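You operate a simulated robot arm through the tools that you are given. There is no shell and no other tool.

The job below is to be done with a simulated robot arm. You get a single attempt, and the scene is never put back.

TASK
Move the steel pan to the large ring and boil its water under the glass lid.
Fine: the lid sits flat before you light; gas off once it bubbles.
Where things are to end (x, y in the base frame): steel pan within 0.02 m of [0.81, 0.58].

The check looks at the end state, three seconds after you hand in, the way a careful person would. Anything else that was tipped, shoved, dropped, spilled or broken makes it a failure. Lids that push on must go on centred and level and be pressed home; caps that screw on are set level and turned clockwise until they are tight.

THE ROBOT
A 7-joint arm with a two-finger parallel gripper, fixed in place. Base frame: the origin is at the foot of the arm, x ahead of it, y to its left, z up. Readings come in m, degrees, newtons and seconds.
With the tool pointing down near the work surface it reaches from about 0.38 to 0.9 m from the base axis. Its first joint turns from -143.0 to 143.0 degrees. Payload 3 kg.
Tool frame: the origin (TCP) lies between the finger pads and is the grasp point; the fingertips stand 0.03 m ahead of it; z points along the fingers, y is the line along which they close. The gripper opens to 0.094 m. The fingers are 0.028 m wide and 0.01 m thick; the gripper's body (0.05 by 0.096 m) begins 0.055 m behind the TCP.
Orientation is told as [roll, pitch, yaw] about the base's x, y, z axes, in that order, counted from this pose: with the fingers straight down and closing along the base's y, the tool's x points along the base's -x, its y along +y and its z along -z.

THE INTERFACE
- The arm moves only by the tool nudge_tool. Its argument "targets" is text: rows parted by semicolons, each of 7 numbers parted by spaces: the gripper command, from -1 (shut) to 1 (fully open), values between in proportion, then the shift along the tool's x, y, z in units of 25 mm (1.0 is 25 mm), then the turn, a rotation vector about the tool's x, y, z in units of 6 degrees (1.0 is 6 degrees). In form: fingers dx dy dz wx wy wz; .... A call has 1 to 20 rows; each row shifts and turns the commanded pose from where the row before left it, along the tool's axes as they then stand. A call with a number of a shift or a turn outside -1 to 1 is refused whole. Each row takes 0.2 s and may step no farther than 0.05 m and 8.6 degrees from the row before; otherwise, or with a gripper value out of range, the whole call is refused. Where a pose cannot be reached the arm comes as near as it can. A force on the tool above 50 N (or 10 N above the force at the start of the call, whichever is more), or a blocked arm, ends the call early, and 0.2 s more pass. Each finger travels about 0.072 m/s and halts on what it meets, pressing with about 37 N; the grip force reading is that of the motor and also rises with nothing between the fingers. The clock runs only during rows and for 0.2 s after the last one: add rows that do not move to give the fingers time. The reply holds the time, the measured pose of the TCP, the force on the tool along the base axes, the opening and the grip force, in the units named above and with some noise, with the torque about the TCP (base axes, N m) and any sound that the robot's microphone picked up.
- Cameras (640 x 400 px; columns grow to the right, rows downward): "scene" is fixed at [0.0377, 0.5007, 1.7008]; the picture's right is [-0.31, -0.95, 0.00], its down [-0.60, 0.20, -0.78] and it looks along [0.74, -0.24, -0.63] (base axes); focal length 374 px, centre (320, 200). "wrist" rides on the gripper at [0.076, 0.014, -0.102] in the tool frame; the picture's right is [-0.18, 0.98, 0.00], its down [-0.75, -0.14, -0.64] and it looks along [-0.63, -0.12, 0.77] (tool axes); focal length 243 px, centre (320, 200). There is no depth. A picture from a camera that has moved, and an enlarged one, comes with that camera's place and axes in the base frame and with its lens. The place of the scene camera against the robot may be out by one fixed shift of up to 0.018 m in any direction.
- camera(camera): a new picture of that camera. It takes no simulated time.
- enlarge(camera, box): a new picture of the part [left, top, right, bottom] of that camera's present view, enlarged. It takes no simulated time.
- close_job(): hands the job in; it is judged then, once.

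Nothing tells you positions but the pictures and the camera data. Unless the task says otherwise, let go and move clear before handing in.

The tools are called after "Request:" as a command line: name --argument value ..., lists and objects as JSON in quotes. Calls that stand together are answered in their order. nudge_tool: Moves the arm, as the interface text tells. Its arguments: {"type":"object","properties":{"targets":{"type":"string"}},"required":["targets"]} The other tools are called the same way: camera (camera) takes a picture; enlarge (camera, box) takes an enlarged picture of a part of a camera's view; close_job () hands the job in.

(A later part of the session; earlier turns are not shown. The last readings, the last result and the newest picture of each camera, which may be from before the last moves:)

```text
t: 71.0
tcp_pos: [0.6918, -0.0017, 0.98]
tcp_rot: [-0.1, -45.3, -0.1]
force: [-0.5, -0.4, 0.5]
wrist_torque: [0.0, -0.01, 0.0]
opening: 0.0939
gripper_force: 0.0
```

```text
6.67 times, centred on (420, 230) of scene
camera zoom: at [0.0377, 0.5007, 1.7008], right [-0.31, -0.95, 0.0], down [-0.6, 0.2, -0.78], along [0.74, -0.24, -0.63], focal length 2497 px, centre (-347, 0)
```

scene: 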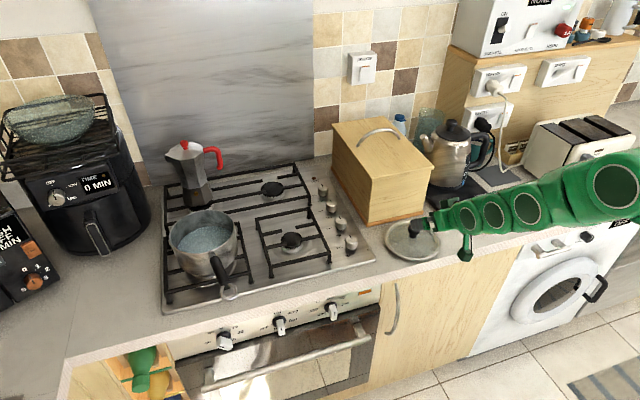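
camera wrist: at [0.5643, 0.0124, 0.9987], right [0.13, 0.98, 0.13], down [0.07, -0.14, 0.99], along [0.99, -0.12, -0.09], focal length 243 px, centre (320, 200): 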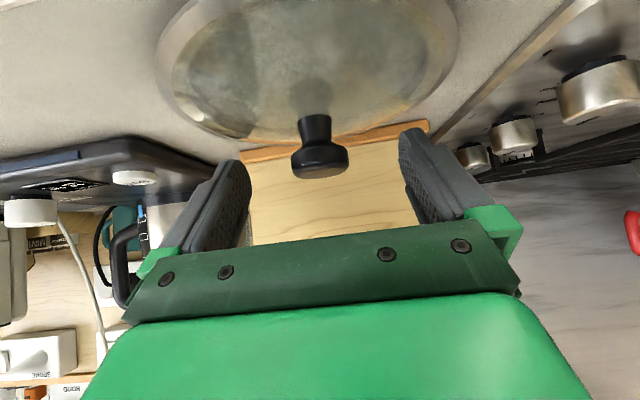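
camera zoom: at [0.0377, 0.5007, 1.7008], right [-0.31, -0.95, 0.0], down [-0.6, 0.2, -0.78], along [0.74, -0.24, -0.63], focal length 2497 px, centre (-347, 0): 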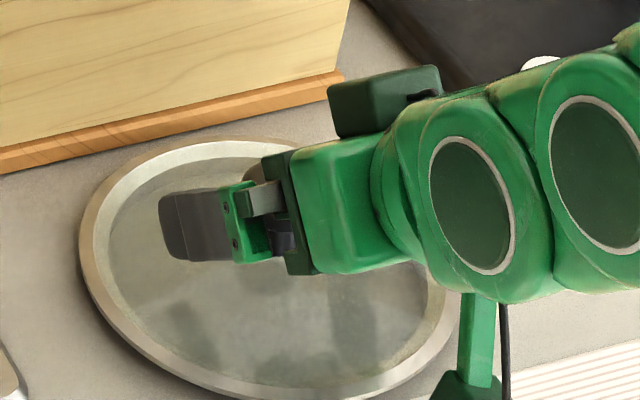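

Request:
nudge_tool --targets "1 0 0 0.42 0 0 0; 0.4 0 0 0 0 0 0; 0.1 0 0 0 0 0 0; -0.1 0 0 0 0 0 0; -0.2 0 0 0 0 0 0; -0.3 0 0 0 0 0 0; -0.5 0 0 0 0 0 0; -1 0 0 0 0 0 0; -1 0 0 0 0 0 0"

Request:
enlarge --camera "wrist" --box '[200, 100, 440, 250]'

Request:
enlarge --camera "scene" --box '[380, 200, 460, 260]'

```text
t: 73.0
tcp_pos: [0.6995, -0.0023, 0.9733]
tcp_rot: [0.0, -45.2, -0.1]
force: [-0.1, -0.2, -0.7]
wrist_torque: [-0.01, -0.05, -0.08]
opening: 0.0345
gripper_force: 37.5
```

```text
2.67 times, centred on (320, 175) of wrist
camera zoom: at [0.5717, 0.0123, 0.9914], right [0.13, 0.98, 0.13], down [0.07, -0.14, 0.99], along [0.99, -0.12, -0.09], focal length 647 px, centre (320, 267)
```

zoom: 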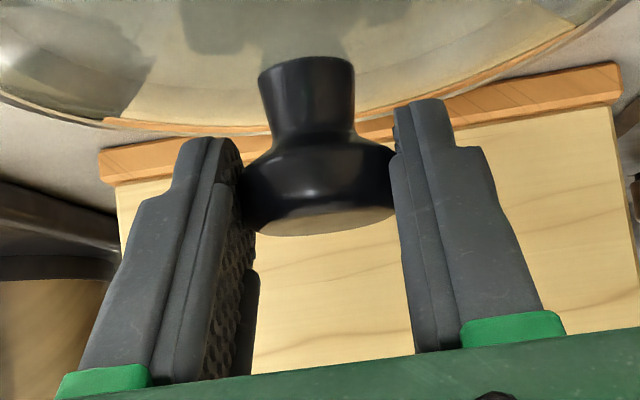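

```text
6.67 times, centred on (420, 230) of scene
camera zoom: at [0.0377, 0.5007, 1.7008], right [-0.31, -0.95, 0.0], down [-0.6, 0.2, -0.78], along [0.74, -0.24, -0.63], focal length 2497 px, centre (-347, 0)
```

zoom: 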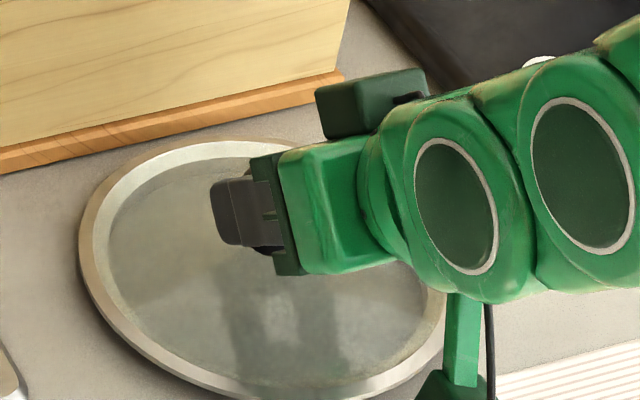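

The knob is gripped at an opening of 0.0345 m. I'll lift straight up and check the lid stays level.

Request:
nudge_tool --targets "-1 -0.2 0 -0.2 0 0 0; -1 -0.4 0 -0.4 0 0 0; -1 -0.7 0 -0.7 0 0 0; -1 -0.7 0 -0.7 0 0 0; -1 0 0 0 0 0 0; -1 0 0 0 0 0 0"

Request:
camera --camera "wrist"

Request:
enlarge --camera "scene" --box '[360, 170, 480, 260]'

```text
t: 74.4
tcp_pos: [0.6997, -0.0042, 1.0435]
tcp_rot: [0.0, -45.3, 0.1]
force: [0.3, -0.1, -2.9]
wrist_torque: [0.01, 0.04, -0.02]
opening: 0.0347
gripper_force: 37.4
```

```text
taken
camera wrist: at [0.5717, 0.012, 1.0617], right [0.13, 0.98, 0.13], down [0.07, -0.14, 0.99], along [0.99, -0.12, -0.09], focal length 243 px, centre (320, 200)
```

wrist: 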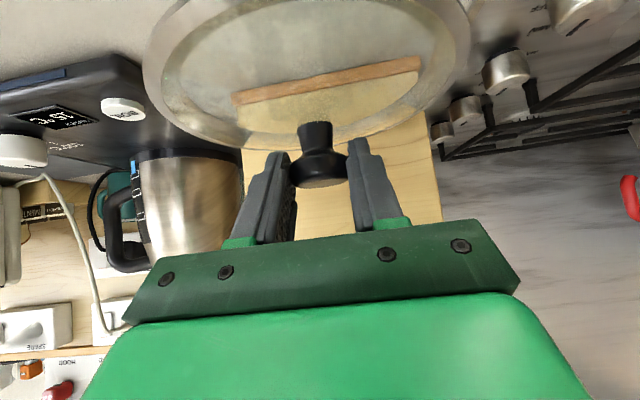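

```text
4.44 times, centred on (420, 215) of scene
camera zoom: at [0.0377, 0.5007, 1.7008], right [-0.31, -0.95, 0.0], down [-0.6, 0.2, -0.78], along [0.74, -0.24, -0.63], focal length 1664 px, centre (-124, 133)
```

zoom: 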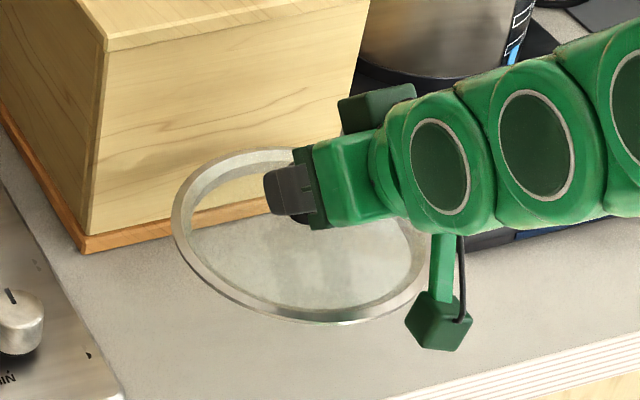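

The lid lifts level at about 2.9 N. I'll raise it, pull back from the box, swing left, turn the heading to 45° and then come at the pan from the right-hand side, clear of the handle.

Request:
nudge_tool --targets "-1 -0.466 0 -0.741 0 0 0; -1 -0.466 0 -0.741 0 0 0; -1 -0.466 0 -0.741 0 0 0; -1 -0.466 0 -0.741 0 0 0; -1 -0.466 0 -0.741 0 0 0; -1 0 1 0 0 0 0; -1 0 1 0 0 0 0; -1 0 1 0 0 0 0; -1 0 1 0 0 0 0; -1 0 1 0 0 0 0; -1 0 1 0 0 0 0; -1 0 1 0 0 0 0; -1 0 1 0 0 0 0; -1 0 1 0 0 0 0; -1 0 1 0 0 0 0; -1 0 0 0 0 0 0"

Request:
nudge_tool --targets "-1 0 0 0 -0.593 0 -0.585; -1 0 0 0 -0.593 0 -0.585; -1 0 0 0 -0.593 0 -0.585; -1 0 0 0 -0.593 0 -0.585; -1 0 0 0 -0.593 0 -0.585; -1 0 0 0 -0.593 0 -0.585; -1 0 0 0 -0.593 0 -0.585; -1 0 0 0 -0.593 0 -0.585; -1 0 0 0 -0.593 0 -0.585; -1 0 0 0 0 0 0; -1 0 0 0 0 0 0"

Request:
camera --camera "scene"

Request:
camera --camera "wrist"

```text
t: 77.8
tcp_pos: [0.6744, 0.2468, 1.1504]
tcp_rot: [0.0, -45.4, 0.0]
force: [-0.9, 0.8, -2.1]
wrist_torque: [0.03, 0.02, -0.03]
opening: 0.0349
gripper_force: 36.9
```

```text
t: 80.2
tcp_pos: [0.6752, 0.2461, 1.1507]
tcp_rot: [0.1, -45.4, 45.0]
force: [-0.3, 0.5, -3.0]
wrist_torque: [-0.02, 0.01, 0.01]
opening: 0.0345
gripper_force: 37.1
```

```text
taken
```

scene: 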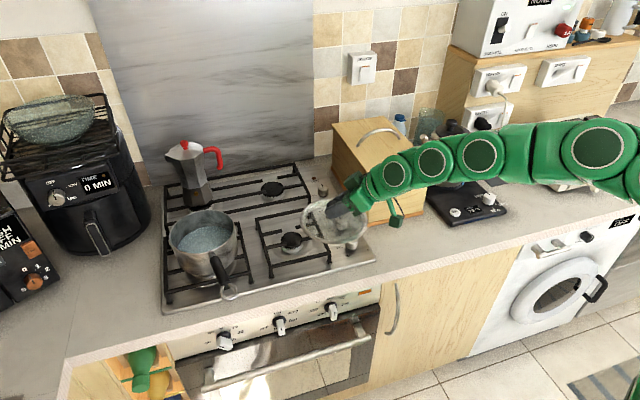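

```text
taken
camera wrist: at [0.5744, 0.1691, 1.1684], right [-0.6, 0.79, 0.13], down [0.15, -0.05, 0.99], along [0.78, 0.62, -0.09], focal length 243 px, centre (320, 200)
```

wrist: 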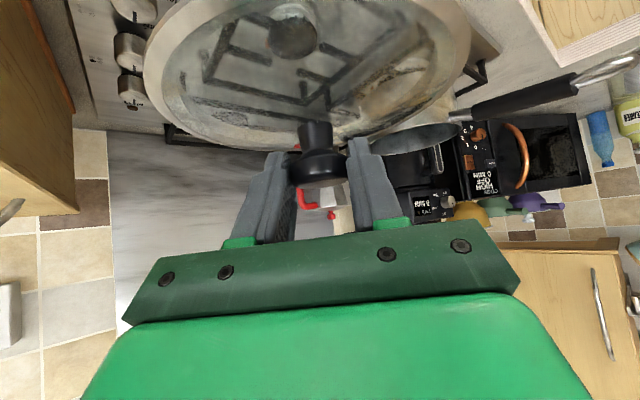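

Request:
nudge_tool --targets "-1 -0.905 0.08 0.915 0 0 0; -1 -0.905 0.08 0.915 0 0 0; -1 -0.905 0.08 0.915 0 0 0; -1 -0.905 0.08 0.915 0 0 0; -1 -0.905 0.08 0.915 0 0 0; -1 -0.905 0.08 0.915 0 0 0; -1 0 0 0 0 0 0; -1 0 0 0 0 0 0"

Request:
camera --camera "wrist"

Request:
camera --camera "scene"

Request:
enlarge --camera "scene" --box '[150, 180, 330, 310]'

```text
t: 82.0
tcp_pos: [0.8018, 0.3919, 1.1497]
tcp_rot: [0.1, -45.4, 44.8]
force: [0.0, -0.3, -1.9]
wrist_torque: [-0.02, 0.0, 0.03]
opening: 0.0346
gripper_force: 37.0
```

```text
taken
camera wrist: at [0.7018, 0.314, 1.1685], right [-0.6, 0.79, 0.13], down [0.15, -0.05, 0.99], along [0.78, 0.62, -0.09], focal length 243 px, centre (320, 200)
```

wrist: 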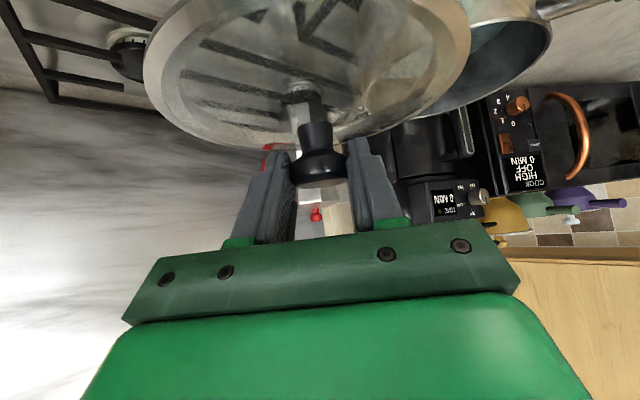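

```text
taken
```

scene: 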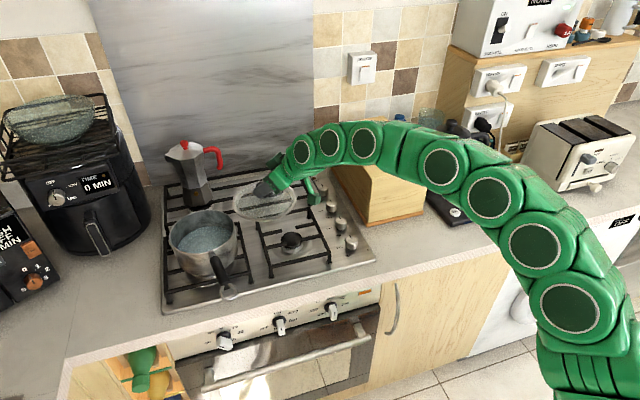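

```text
3.08 times, centred on (240, 245) of scene
camera zoom: at [0.0377, 0.5007, 1.7008], right [-0.31, -0.95, 0.0], down [-0.6, 0.2, -0.78], along [0.74, -0.24, -0.63], focal length 1152 px, centre (566, 62)
```

zoom: 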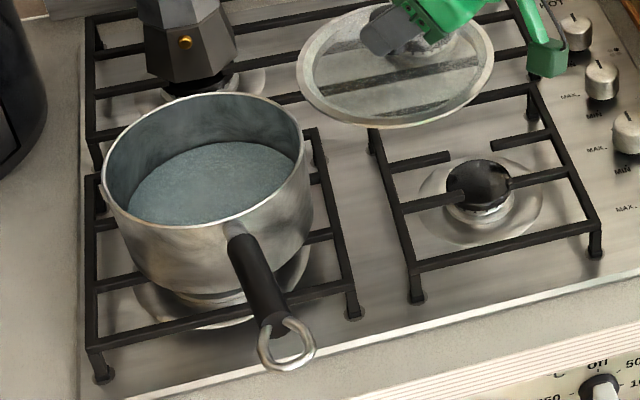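

The lid and pan have matching diameters, about 0.17 m. I'll move the lid sideways to about 3 cm above the pan and compare alignment.

Request:
nudge_tool --targets "-1 -0.696 0.99 0.704 0 0 0; -1 -0.696 0.99 0.704 0 0 0; -1 -0.696 0.99 0.704 0 0 0; -1 -0.696 0.99 0.704 0 0 0; -1 -0.696 0.99 0.704 0 0 0; -1 0 0 0 0 0 0; -1 0 0 0 0 0 0"

Request:
camera --camera "wrist"

Request:
camera --camera "scene"

Request:
enlarge --camera "scene" --box '[150, 190, 270, 270]'

Request:
enlarge --camera "wrist" --box '[120, 0, 500, 190]'

```text
t: 83.6
tcp_pos: [0.8021, 0.5665, 1.1492]
tcp_rot: [0.1, -45.3, 44.8]
force: [0.4, 0.2, -2.6]
wrist_torque: [-0.01, 0.04, 0.01]
opening: 0.035
gripper_force: 37.0
```

```text
taken
camera wrist: at [0.7016, 0.4883, 1.1671], right [-0.6, 0.79, 0.13], down [0.15, -0.05, 0.99], along [0.78, 0.62, -0.09], focal length 243 px, centre (320, 200)
```

wrist: 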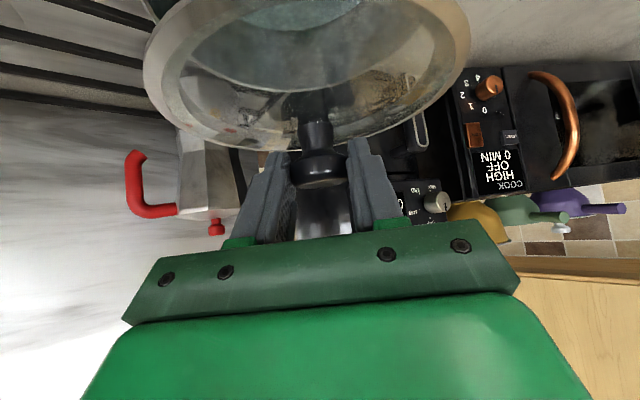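

```text
taken
```

scene: 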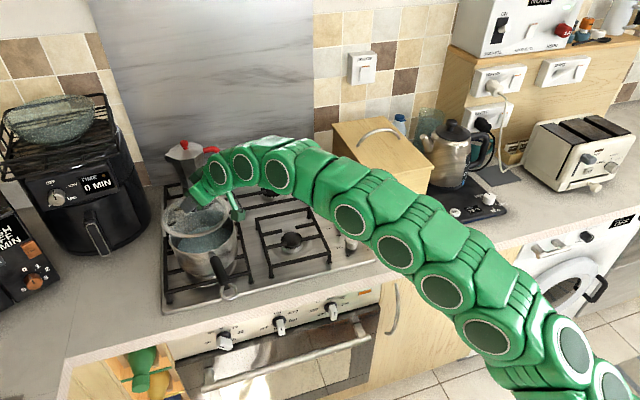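

```text
5.00 times, centred on (210, 230) of scene
camera zoom: at [0.0377, 0.5007, 1.7008], right [-0.31, -0.95, 0.0], down [-0.6, 0.2, -0.78], along [0.74, -0.24, -0.63], focal length 1872 px, centre (870, 50)
```

zoom: 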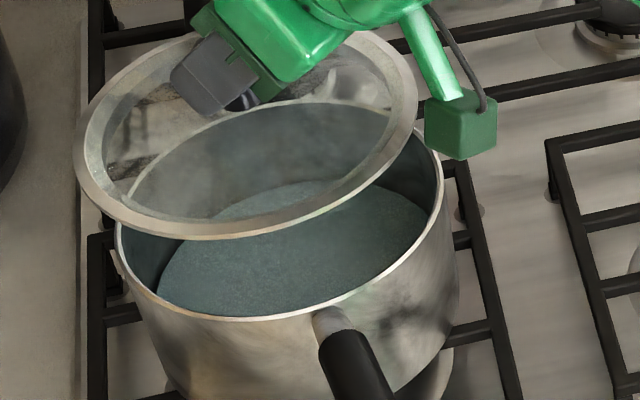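

```text
1.68 times, centred on (310, 95) of wrist
camera zoom: at [0.7016, 0.4883, 1.1671], right [-0.6, 0.79, 0.13], down [0.15, -0.05, 0.99], along [0.78, 0.62, -0.09], focal length 409 px, centre (337, 377)
```

zoom: 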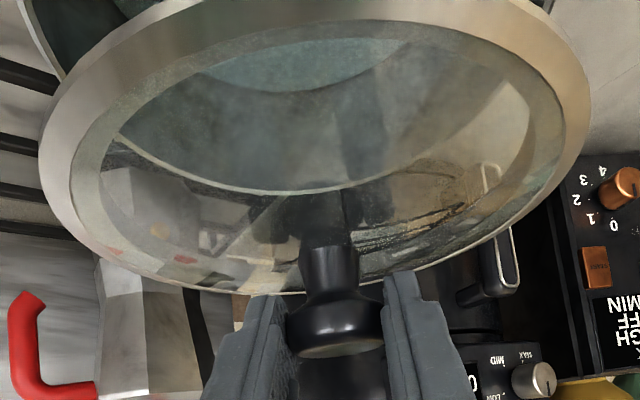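

Relative to the lid, the pan's centre is about 4 mm further in x and 6 mm less in y. The lid's rim edge is near z = 1.100 and the pan's rim near 1.042. I'll correct for that and lower to about 2 cm above.

Request:
nudge_tool --targets "-1 0.04 -0.28 -0.04 0 0 0; -1 0.36 0 0.36 0 0 0; -1 0.36 0 0.36 0 0 0; -1 0.36 0 0.36 0 0 0; -1 0 0 0 0 0 0; -1 0 0 0 0 0 0"

Request:
enlarge --camera "scene" --box '[150, 190, 270, 270]'

Request:
enlarge --camera "wrist" --box '[120, 0, 500, 190]'

```text
t: 85.0
tcp_pos: [0.8068, 0.5597, 1.1109]
tcp_rot: [0.1, -45.4, 44.9]
force: [-0.8, 0.4, -2.8]
wrist_torque: [0.01, 0.03, -0.01]
opening: 0.035
gripper_force: 37.0
```

```text
5.00 times, centred on (210, 230) of scene
camera zoom: at [0.0377, 0.5007, 1.7008], right [-0.31, -0.95, 0.0], down [-0.6, 0.2, -0.78], along [0.74, -0.24, -0.63], focal length 1872 px, centre (870, 50)
```

zoom: 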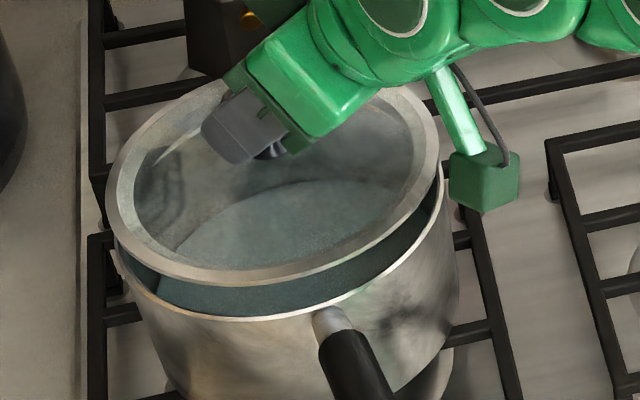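

```text
1.68 times, centred on (310, 95) of wrist
camera zoom: at [0.7063, 0.4823, 1.1294], right [-0.6, 0.79, 0.13], down [0.15, -0.05, 0.99], along [0.78, 0.62, -0.09], focal length 409 px, centre (337, 377)
```

zoom: 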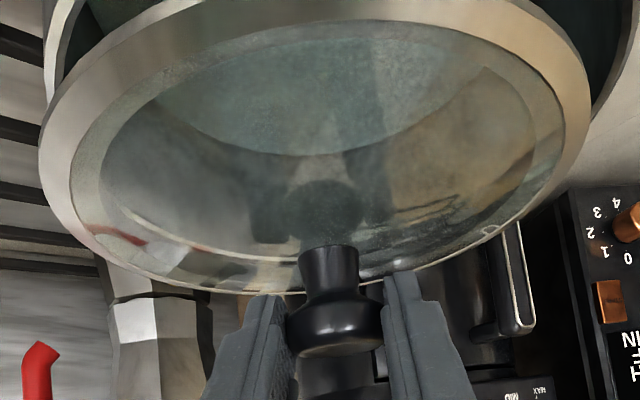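

The lid is aligned with the pan to within about 2 mm. I'll lower in small steps and watch the force.

Request:
nudge_tool --targets "-1 0.17 0 0.17 0 0 0; -1 0.13 0 0.13 0 0 0; -1 0 0 0 0 0 0; -1 0 0 0 0 0 0"

Request:
enlarge --camera "scene" --box '[150, 190, 270, 270]'

```text
t: 86.0
tcp_pos: [0.8067, 0.5632, 1.1027]
tcp_rot: [0.2, -45.6, 44.9]
force: [-2.8, 4.0, 29.7]
wrist_torque: [0.28, -0.79, 0.02]
opening: 0.0348
gripper_force: 37.1
```

```text
5.00 times, centred on (210, 230) of scene
camera zoom: at [0.0377, 0.5007, 1.7008], right [-0.31, -0.95, 0.0], down [-0.6, 0.2, -0.78], along [0.74, -0.24, -0.63], focal length 1872 px, centre (870, 50)
```

zoom: 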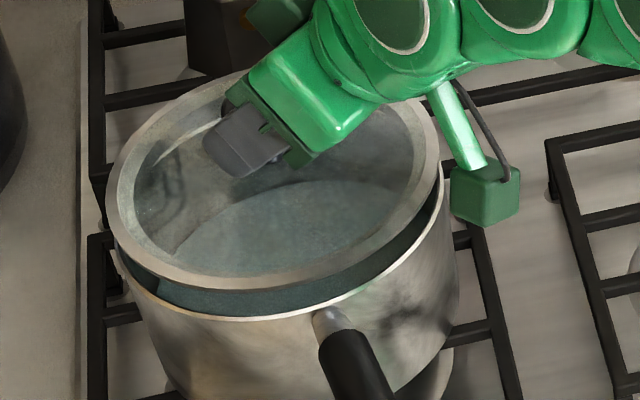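

Contact came early, at 30 N and centred toward the far side, while a gap shows at the near side. I'll back up slightly and look closer before correcting.

Request:
nudge_tool --targets "-1 -0.14 0 -0.14 0 0 0; -1 0 0 0 0 0 0; -1 0 0 0 0 0 0"

Request:
enlarge --camera "scene" --box '[165, 200, 245, 262]'

Request:
enlarge --camera "wrist" --box '[120, 0, 500, 190]'

```text
t: 86.8
tcp_pos: [0.8064, 0.561, 1.1052]
tcp_rot: [0.0, -45.3, 44.9]
force: [-1.0, 0.0, -2.9]
wrist_torque: [-0.04, 0.0, 0.0]
opening: 0.0348
gripper_force: 36.7
```

```text
6.45 times, centred on (205, 231) of scene
camera zoom: at [0.0377, 0.5007, 1.7008], right [-0.31, -0.95, 0.0], down [-0.6, 0.2, -0.78], along [0.74, -0.24, -0.63], focal length 2416 px, centre (1062, 0)
```

zoom: 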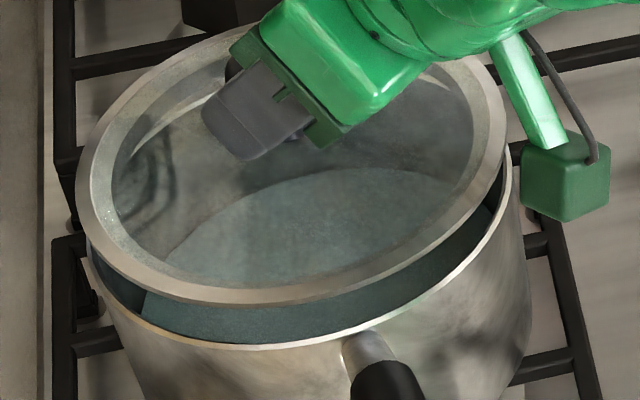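

```text
1.68 times, centred on (310, 95) of wrist
camera zoom: at [0.7062, 0.4826, 1.1236], right [-0.6, 0.79, 0.13], down [0.15, -0.05, 0.99], along [0.78, 0.62, -0.09], focal length 409 px, centre (337, 377)
```

zoom: 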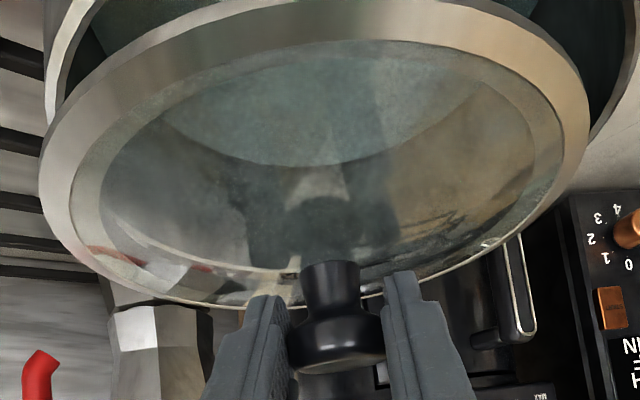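

The lid seems to have a plug ring below its rim, and it caught on the pan's far edge, so the lid is several mm too far in x. I'll raise a little, shift back, and try again gently.

Request:
nudge_tool --targets "-1 -0.113 0 -0.113 0 0 0; -1 0.08 0.226 -0.08 0 0 0; -1 0.113 0 0.113 0 0 0; -1 0 0 0 0 0 0; -1 0 0 0 0 0 0"

Request:
nudge_tool --targets "-1 0.057 0 0.057 0 0 0; -1 0 0 0 0 0 0"

Request:
nudge_tool --targets "-1 0.043 0 0.043 0 0 0; -1 0 0 0 0 0 0"

Request:
enlarge --camera "scene" --box '[165, 200, 245, 262]'

```text
t: 88.0
tcp_pos: [0.8007, 0.5629, 1.1062]
tcp_rot: [0.1, -45.4, 44.9]
force: [-0.5, 0.0, -2.3]
wrist_torque: [-0.04, 0.01, 0.01]
opening: 0.0344
gripper_force: 36.8
```

```text
t: 88.6
tcp_pos: [0.8006, 0.5627, 1.1036]
tcp_rot: [0.0, -45.4, 44.8]
force: [0.0, -0.6, -2.2]
wrist_torque: [-0.04, 0.04, -0.01]
opening: 0.0344
gripper_force: 37.2
```

```text
t: 89.2
tcp_pos: [0.8005, 0.5627, 1.1029]
tcp_rot: [0.0, -45.5, 44.9]
force: [-0.6, -0.6, 0.8]
wrist_torque: [-0.19, -0.11, -0.09]
opening: 0.0347
gripper_force: 36.5
```

```text
6.45 times, centred on (205, 231) of scene
camera zoom: at [0.0377, 0.5007, 1.7008], right [-0.31, -0.95, 0.0], down [-0.6, 0.2, -0.78], along [0.74, -0.24, -0.63], focal length 2416 px, centre (1062, 0)
```

zoom: 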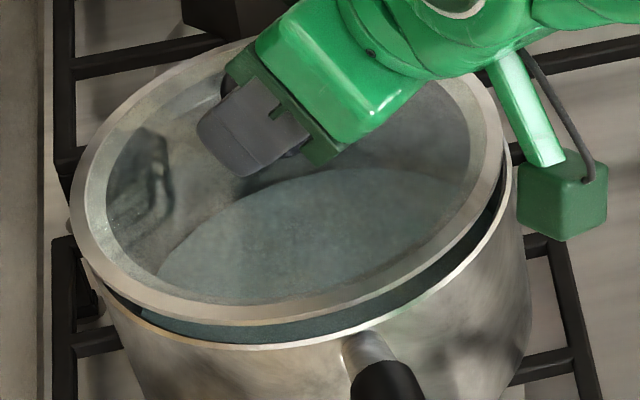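

Request:
camera --camera "wrist"

Request:
enlarge --camera "wrist" --box '[120, 0, 500, 190]'

Request:
enlarge --camera "scene" --box '[165, 235, 225, 260]'

Request:
enlarge --camera "scene" --box '[205, 210, 245, 250]'

```text
taken
camera wrist: at [0.7, 0.4849, 1.121], right [-0.6, 0.79, 0.13], down [0.15, -0.05, 0.99], along [0.78, 0.62, -0.09], focal length 243 px, centre (320, 200)
```

wrist: 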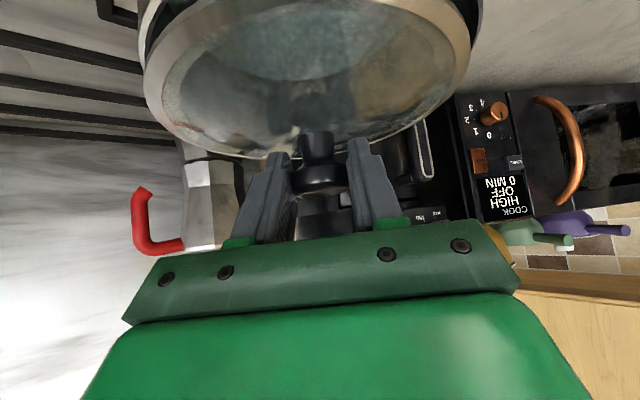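

```text
1.68 times, centred on (310, 95) of wrist
camera zoom: at [0.7, 0.4849, 1.121], right [-0.6, 0.79, 0.13], down [0.15, -0.05, 0.99], along [0.78, 0.62, -0.09], focal length 409 px, centre (337, 377)
```

zoom: 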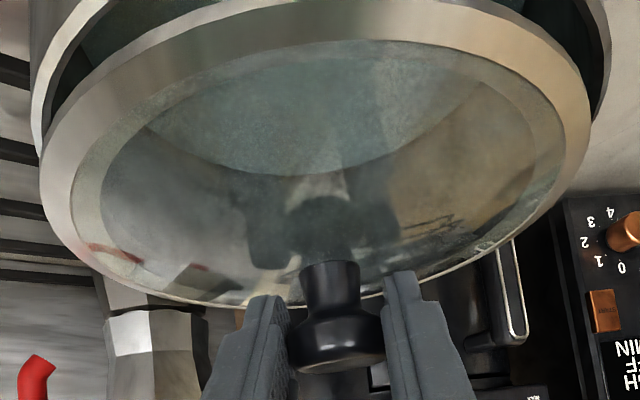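

```text
10.67 times, centred on (195, 248) of scene
camera zoom: at [0.0377, 0.5007, 1.7008], right [-0.31, -0.95, 0.0], down [-0.6, 0.2, -0.78], along [0.74, -0.24, -0.63], focal length 3995 px, centre (1653, -307)
```

zoom: 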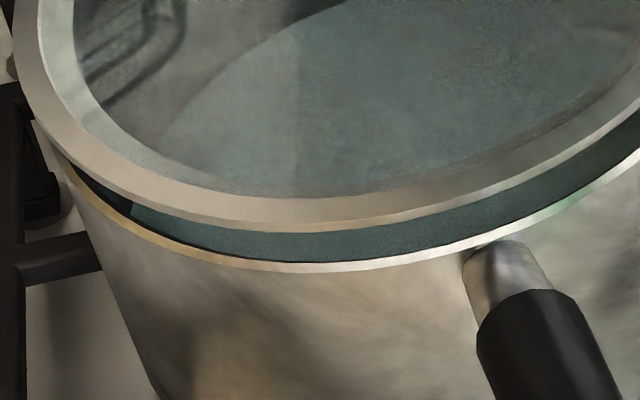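

```text
10.00 times, centred on (225, 230) of scene
camera zoom: at [0.0377, 0.5007, 1.7008], right [-0.31, -0.95, 0.0], down [-0.6, 0.2, -0.78], along [0.74, -0.24, -0.63], focal length 3745 px, centre (1270, -100)
```

zoom: 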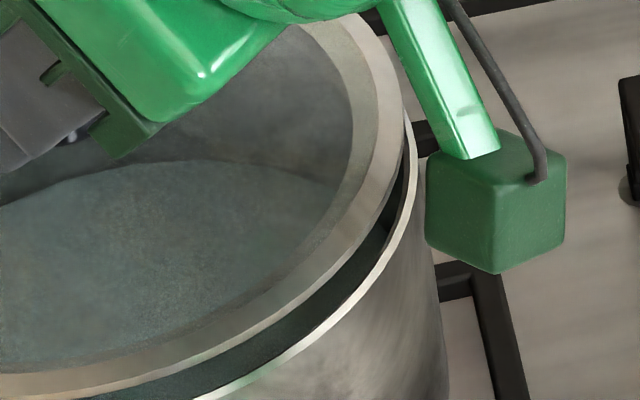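

With better height data (hob plate near 0.920, pan rim near 1.050), the pan's centre works out to about (0.802, 0.573). The lid is still about 7 mm too far in x, so I'll lift 3 mm and shift it back.

Request:
nudge_tool --targets "-1 -0.1 0 -0.1 0 0 0; -1 0.124 0.249 -0.125 0 0 0; -1 0 0 0 0 0 0; -1 0 0 0 0 0 0"

Request:
enlarge --camera "scene" --box '[165, 200, 245, 262]'

Request:
enlarge --camera "wrist" --box '[120, 0, 500, 190]'

```text
t: 90.2
tcp_pos: [0.7924, 0.5649, 1.1069]
tcp_rot: [0.0, -45.5, 44.9]
force: [-0.6, 0.6, -2.5]
wrist_torque: [-0.01, 0.04, 0.01]
opening: 0.0343
gripper_force: 37.1
```

```text
6.45 times, centred on (205, 231) of scene
camera zoom: at [0.0377, 0.5007, 1.7008], right [-0.31, -0.95, 0.0], down [-0.6, 0.2, -0.78], along [0.74, -0.24, -0.63], focal length 2416 px, centre (1062, 0)
```

zoom: 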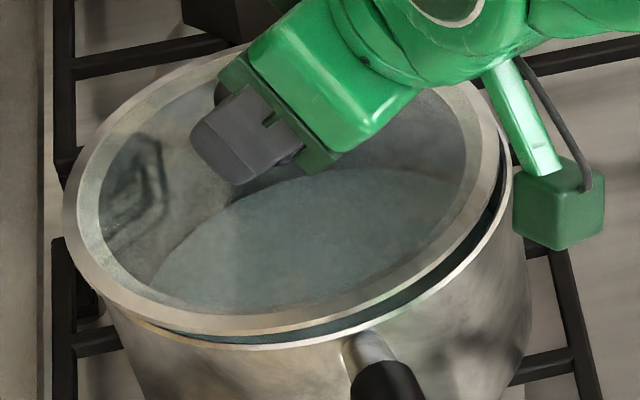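

```text
1.68 times, centred on (310, 95) of wrist
camera zoom: at [0.6923, 0.487, 1.1244], right [-0.6, 0.79, 0.13], down [0.15, -0.05, 0.99], along [0.78, 0.62, -0.09], focal length 409 px, centre (337, 377)
```

zoom: 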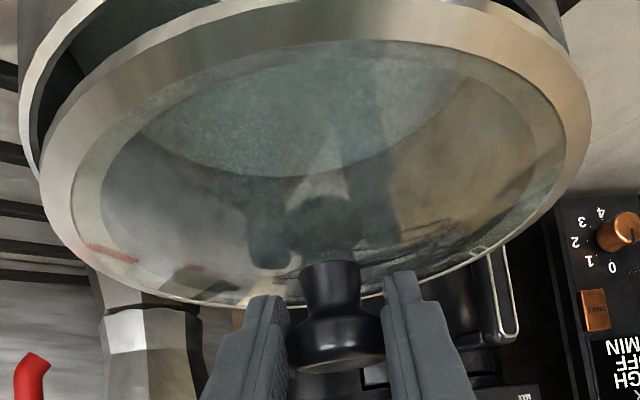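

Request:
nudge_tool --targets "-1 0.15 -0.1 -0.15 0 0 0; -1 0 0 0 0 0 0; -1 0 0 0 0 0 0"

Request:
enlarge --camera "scene" --box '[165, 200, 245, 262]'

Request:
enlarge --camera "wrist" --box '[120, 0, 500, 190]'

```text
t: 91.0
tcp_pos: [0.7915, 0.5596, 1.1079]
tcp_rot: [0.1, -45.4, 44.8]
force: [-0.5, -0.5, -1.9]
wrist_torque: [-0.04, 0.02, -0.02]
opening: 0.0345
gripper_force: 36.9
```

```text
6.45 times, centred on (205, 231) of scene
camera zoom: at [0.0377, 0.5007, 1.7008], right [-0.31, -0.95, 0.0], down [-0.6, 0.2, -0.78], along [0.74, -0.24, -0.63], focal length 2416 px, centre (1062, 0)
```

zoom: 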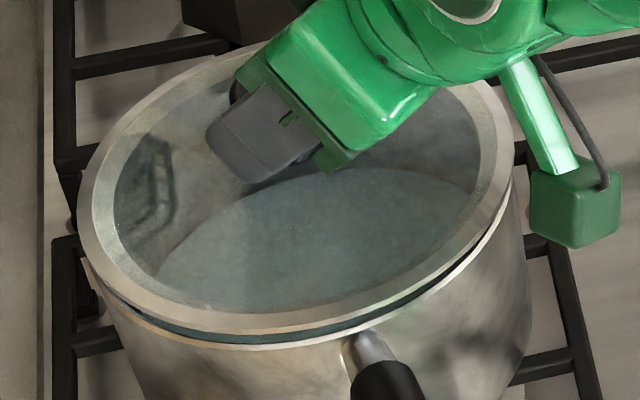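

```text
1.68 times, centred on (310, 95) of wrist
camera zoom: at [0.6906, 0.4813, 1.1248], right [-0.6, 0.79, 0.13], down [0.15, -0.05, 0.99], along [0.78, 0.62, -0.09], focal length 409 px, centre (337, 377)
```

zoom: 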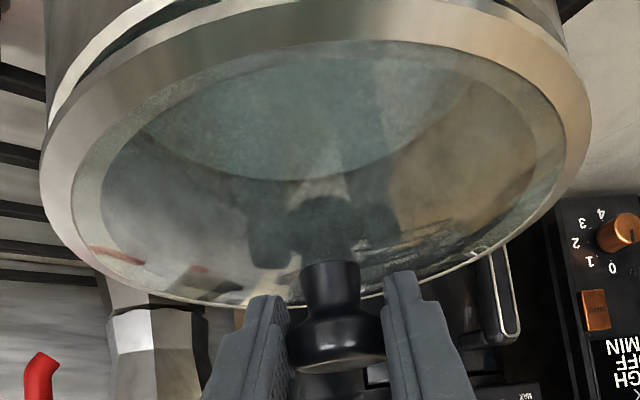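

The lid now looks concentric with the pan in both views. I'll lower gently.

Request:
nudge_tool --targets "-1 0.1 -0.02 0.1 0 0 0; -1 0 0 0 0 0 0; -1 0 0 0 0 0 0"

Request:
nudge_tool --targets "-1 0.05 0 0.05 0 0 0; -1 0 0 0 0 0 0"

Request:
nudge_tool --targets "-1 0.04 0 0.04 0 0 0; -1 0 0 0 0 0 0"

Request:
enlarge --camera "scene" --box '[165, 200, 245, 262]'

Request:
enlarge --camera "wrist" --box '[120, 0, 500, 190]'

```text
t: 91.8
tcp_pos: [0.7916, 0.5586, 1.1034]
tcp_rot: [0.2, -45.3, 44.9]
force: [-0.3, -0.8, -2.6]
wrist_torque: [-0.02, 0.05, 0.0]
opening: 0.0346
gripper_force: 37.0
```

```text
t: 92.4
tcp_pos: [0.7924, 0.5595, 1.101]
tcp_rot: [0.1, -45.4, 44.9]
force: [0.7, 0.6, -2.2]
wrist_torque: [-0.03, 0.01, -0.01]
opening: 0.0345
gripper_force: 37.4
```

```text
t: 93.0
tcp_pos: [0.7921, 0.5596, 1.0995]
tcp_rot: [0.2, -45.4, 44.9]
force: [0.6, -0.2, -1.8]
wrist_torque: [-0.01, 0.01, 0.01]
opening: 0.0346
gripper_force: 37.0
```

```text
6.45 times, centred on (205, 231) of scene
camera zoom: at [0.0377, 0.5007, 1.7008], right [-0.31, -0.95, 0.0], down [-0.6, 0.2, -0.78], along [0.74, -0.24, -0.63], focal length 2416 px, centre (1062, 0)
```

zoom: 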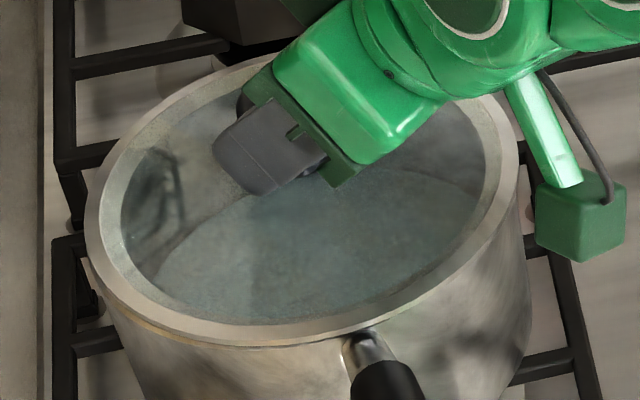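

```text
1.68 times, centred on (310, 95) of wrist
camera zoom: at [0.6914, 0.4804, 1.1173], right [-0.6, 0.79, 0.13], down [0.15, -0.05, 0.99], along [0.78, 0.62, -0.09], focal length 409 px, centre (337, 377)
```

zoom: 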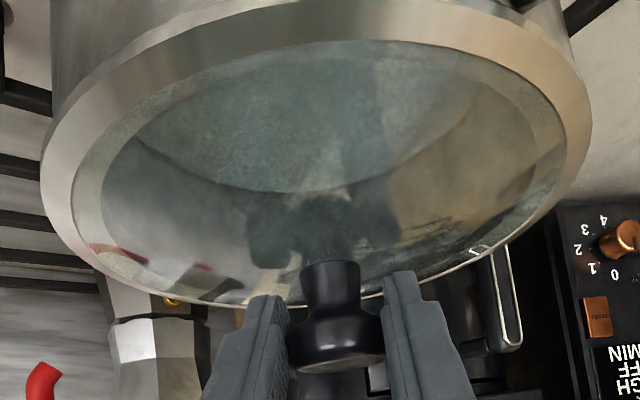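

Request:
nudge_tool --targets "-1 0.04 0 0.04 0 0 0; -1 0 0 0 0 0 0"

Request:
nudge_tool --targets "-1 0.04 0 0.04 0 0 0; -1 0 0 0 0 0 0"

Request:
nudge_tool --targets "-1 0.04 0 0.04 0 0 0; -1 0 0 0 0 0 0"

Request:
enlarge --camera "scene" --box '[165, 200, 245, 262]'

```text
t: 93.6
tcp_pos: [0.7919, 0.5594, 1.0988]
tcp_rot: [0.0, -45.4, 45.0]
force: [-0.5, 0.5, -2.1]
wrist_torque: [-0.02, 0.07, 0.03]
opening: 0.0345
gripper_force: 37.1
```

```text
t: 94.2
tcp_pos: [0.7923, 0.5592, 1.0968]
tcp_rot: [0.1, -45.3, 44.9]
force: [0.2, 0.9, -2.5]
wrist_torque: [-0.03, 0.03, 0.01]
opening: 0.0347
gripper_force: 37.3
```

```text
t: 94.8
tcp_pos: [0.7924, 0.5585, 1.0959]
tcp_rot: [0.2, -45.5, 44.9]
force: [-1.5, -0.2, 7.3]
wrist_torque: [-0.44, 0.53, -0.07]
opening: 0.0346
gripper_force: 36.3
```

```text
6.45 times, centred on (205, 231) of scene
camera zoom: at [0.0377, 0.5007, 1.7008], right [-0.31, -0.95, 0.0], down [-0.6, 0.2, -0.78], along [0.74, -0.24, -0.63], focal length 2416 px, centre (1062, 0)
```

zoom: 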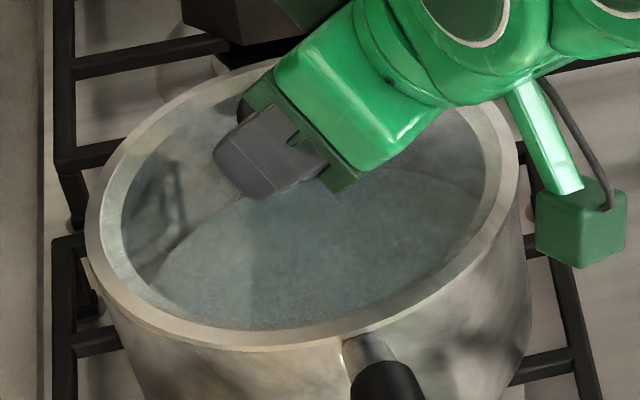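

The lid went about 7 mm lower than before and now touches at the near side, so it's seating. One more small press and then release.

Request:
nudge_tool --targets "-1 0.03 0 0.03 0 0 0; -1 0 0 0 0 0 0"

Request:
enlarge --camera "wrist" --box '[120, 0, 500, 190]'

```text
t: 95.4
tcp_pos: [0.7922, 0.5588, 1.0958]
tcp_rot: [0.1, -45.5, 44.9]
force: [1.1, 5.5, 13.8]
wrist_torque: [-0.63, 0.53, -0.09]
opening: 0.0348
gripper_force: 37.1
```

```text
1.68 times, centred on (310, 95) of wrist
camera zoom: at [0.6913, 0.4808, 1.1132], right [-0.6, 0.79, 0.13], down [0.15, -0.05, 0.99], along [0.78, 0.62, -0.09], focal length 409 px, centre (337, 377)
```

zoom: 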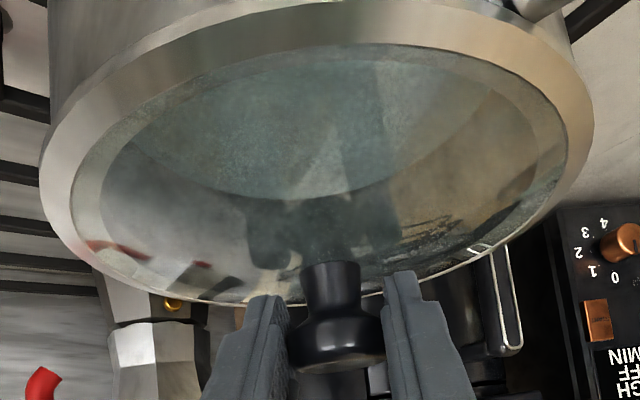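

Request:
nudge_tool --targets "-0.6 0 0 0 0 0 0; -0.3 0 0 0 0 0 0; -0.2 0 0 0 0 0 0; -0.1 0 0 0 0 0 0; 0.1 0 0 0 0 0 0; 0.4 0 0 0 0 0 0; 0.4 0 0 0 0 0 0"

Request:
enlarge --camera "scene" --box '[165, 200, 245, 262]'

Request:
enlarge --camera "wrist" --box '[120, 0, 500, 190]'

```text
t: 97.0
tcp_pos: [0.7919, 0.5592, 1.0943]
tcp_rot: [0.1, -45.3, 44.9]
force: [-0.8, 0.5, 0.5]
wrist_torque: [0.03, -0.02, 0.0]
opening: 0.0657
gripper_force: 0.1
```

```text
6.45 times, centred on (205, 231) of scene
camera zoom: at [0.0377, 0.5007, 1.7008], right [-0.31, -0.95, 0.0], down [-0.6, 0.2, -0.78], along [0.74, -0.24, -0.63], focal length 2416 px, centre (1062, 0)
```

zoom: 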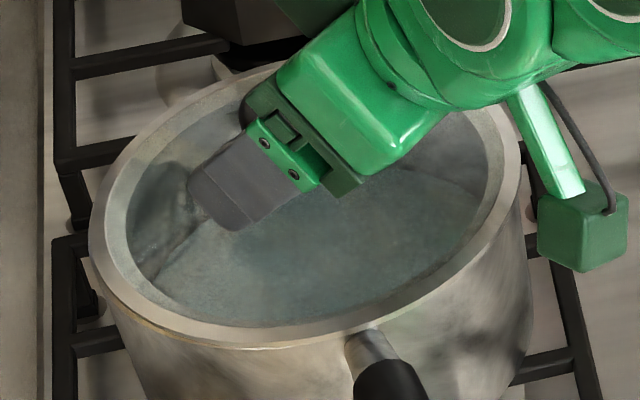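

```text
1.68 times, centred on (310, 95) of wrist
camera zoom: at [0.6915, 0.4803, 1.1121], right [-0.6, 0.79, 0.13], down [0.15, -0.05, 0.99], along [0.78, 0.62, -0.09], focal length 409 px, centre (337, 377)
```

zoom: 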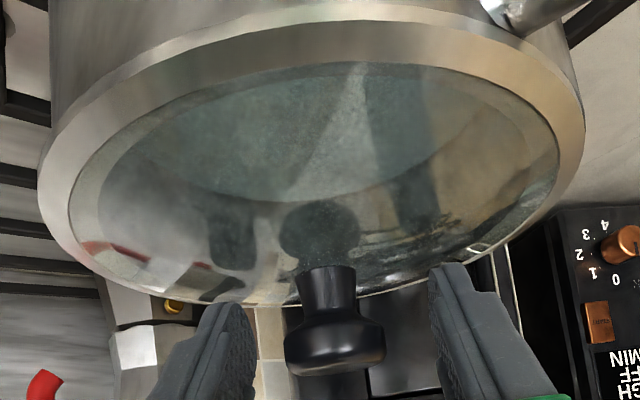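

The lid is released and looks seated. I'll back off along the tool axis and inspect it.

Request:
nudge_tool --targets "0.7 0 0 0 0 0 0; 1 0 0 0 0 0 0; 1 0 0 -0.4 0 0 0; 1 0 0 -1 0 0 0; 1 0 0 -1 0 0 0; 1 0 0 -1 0 0 0; 1 0 0 -1 0 0 0; 1 0 0 -1 0 0 0; 1 0 0 0 0 0 0; 1 0 0 0 0 0 0"

Request:
enlarge --camera "scene" --box '[150, 190, 270, 310]'

Request:
camera --camera "wrist"

Request:
enlarge --camera "wrist" --box '[200, 60, 440, 220]'

```text
t: 99.2
tcp_pos: [0.7241, 0.4901, 1.1882]
tcp_rot: [0.1, -45.3, 44.9]
force: [-0.6, -1.0, -0.2]
wrist_torque: [0.0, 0.01, 0.0]
opening: 0.0939
gripper_force: 0.1
```

```text
3.33 times, centred on (210, 250) of scene
camera zoom: at [0.0377, 0.5007, 1.7008], right [-0.31, -0.95, 0.0], down [-0.6, 0.2, -0.78], along [0.74, -0.24, -0.63], focal length 1248 px, centre (687, 33)
```

zoom: 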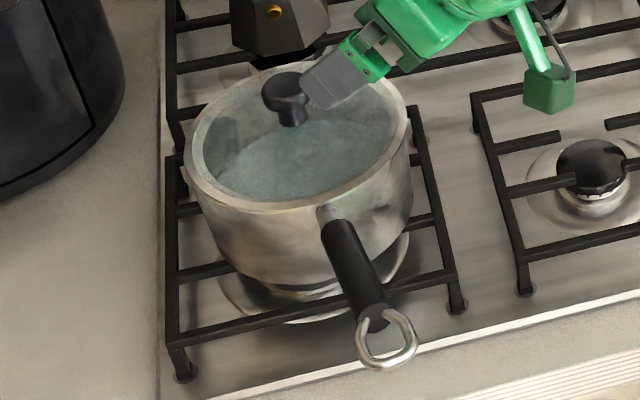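

```text
taken
camera wrist: at [0.6237, 0.4125, 1.2071], right [-0.6, 0.79, 0.13], down [0.15, -0.05, 0.99], along [0.78, 0.62, -0.09], focal length 243 px, centre (320, 200)
```

wrist: 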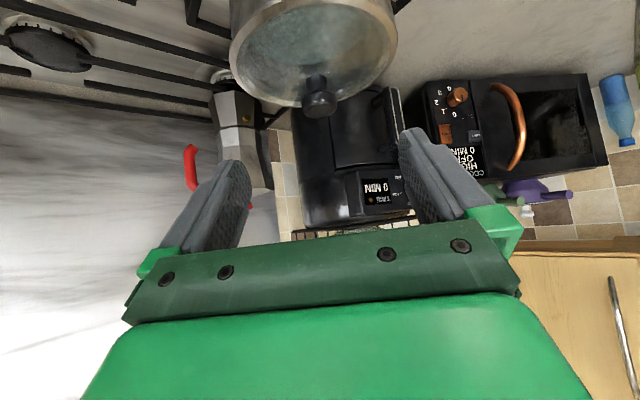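

```text
2.50 times, centred on (320, 140) of wrist
camera zoom: at [0.6237, 0.4125, 1.2071], right [-0.6, 0.79, 0.13], down [0.15, -0.05, 0.99], along [0.78, 0.62, -0.09], focal length 606 px, centre (320, 350)
```

zoom: 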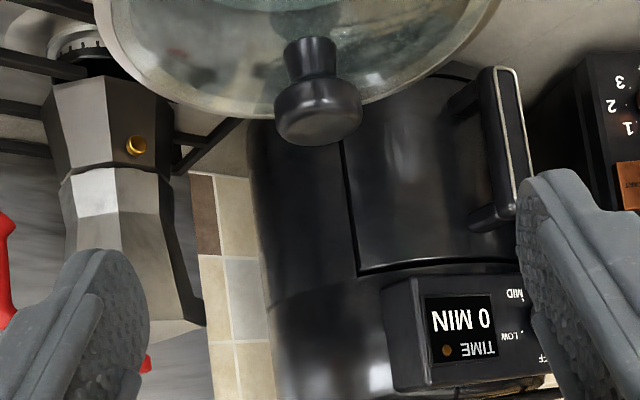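

Request:
enlarge --camera "scene" --box '[162, 205, 242, 265]'

Request:
enlarge --camera "wrist" --box '[220, 0, 410, 130]'

```text
6.67 times, centred on (202, 235) of scene
camera zoom: at [0.0377, 0.5007, 1.7008], right [-0.31, -0.95, 0.0], down [-0.6, 0.2, -0.78], along [0.74, -0.24, -0.63], focal length 2497 px, centre (1107, -33)
```

zoom: 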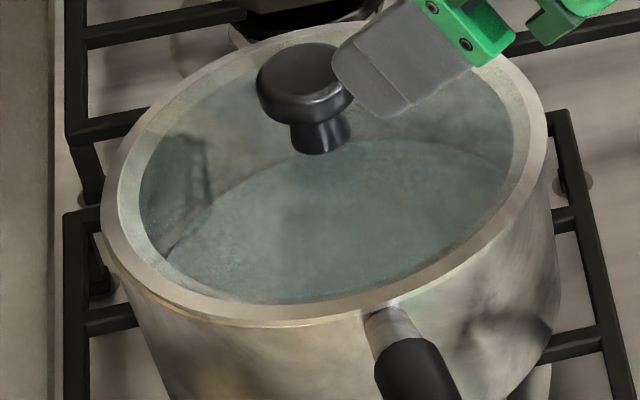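

```text
3.08 times, centred on (315, 65) of wrist
camera zoom: at [0.6237, 0.4125, 1.2071], right [-0.6, 0.79, 0.13], down [0.15, -0.05, 0.99], along [0.78, 0.62, -0.09], focal length 746 px, centre (335, 615)
```

zoom: 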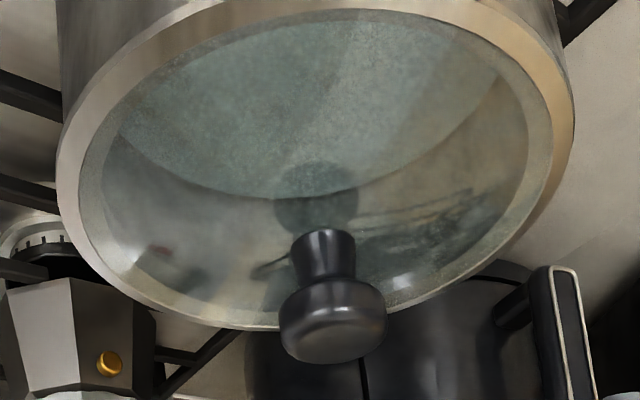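

The lid sits flat and concentric. Before lighting I want a firmer fix on the pan's position, so I'll view it from a second direction.

Request:
nudge_tool --targets "1 0.6 0 -0.6 0 0 0; 1 0.6 0 -0.6 0 0 0; 1 0 0 0 0.593 0 0.585; 1 0 0 0 0.593 0 0.585; 1 0 0 0 0.593 0 0.585; 1 0 0 0 0.593 0 0.585; 1 0 0 0 0.593 0 0.585; 1 0 0 0 0.593 0 0.585; 1 0 0 0 0.593 0 0.585; 1 0 0 0 0.593 0 0.585; 1 0 0 0 0.593 0 0.585; 1 0.5 1 -0.5 0 0 0; 1 0.5 1 -0.5 0 0 0; 1 0 1 0 0 0 0; 1 0 1 0 0 0 0; 1 0 0 0 0 0 0; 1 0 0 0 0 0 0"

Request:
camera --camera "wrist"

Request:
enlarge --camera "wrist" --box '[220, 40, 420, 200]'

Request:
camera --camera "scene"

```text
t: 102.8
tcp_pos: [0.6607, 0.5613, 1.1881]
tcp_rot: [0.0, -45.3, -0.1]
force: [-0.4, -0.8, 1.0]
wrist_torque: [0.03, 0.02, 0.0]
opening: 0.0943
gripper_force: 0.1
```

```text
taken
camera wrist: at [0.5329, 0.5766, 1.2075], right [0.13, 0.98, 0.13], down [0.07, -0.14, 0.99], along [0.99, -0.12, -0.09], focal length 243 px, centre (320, 200)
```

wrist: 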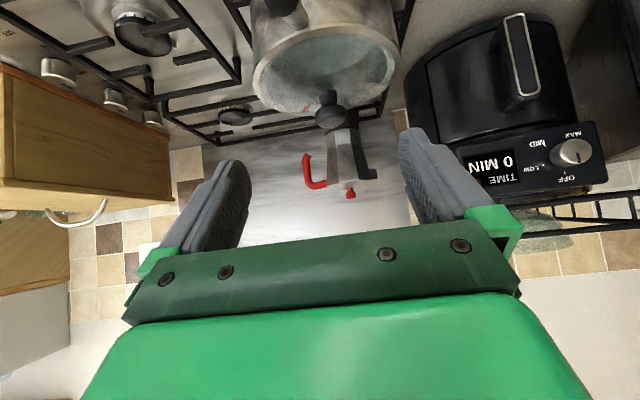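

```text
2.50 times, centred on (320, 120) of wrist
camera zoom: at [0.5329, 0.5766, 1.2075], right [0.13, 0.98, 0.13], down [0.07, -0.14, 0.99], along [0.99, -0.12, -0.09], focal length 606 px, centre (320, 400)
```

zoom: 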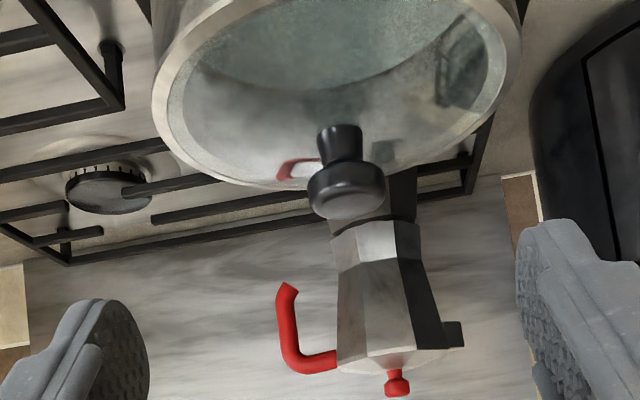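

```text
taken
```

scene: 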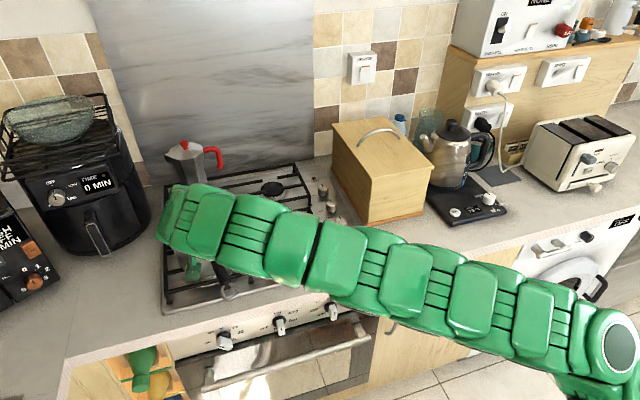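

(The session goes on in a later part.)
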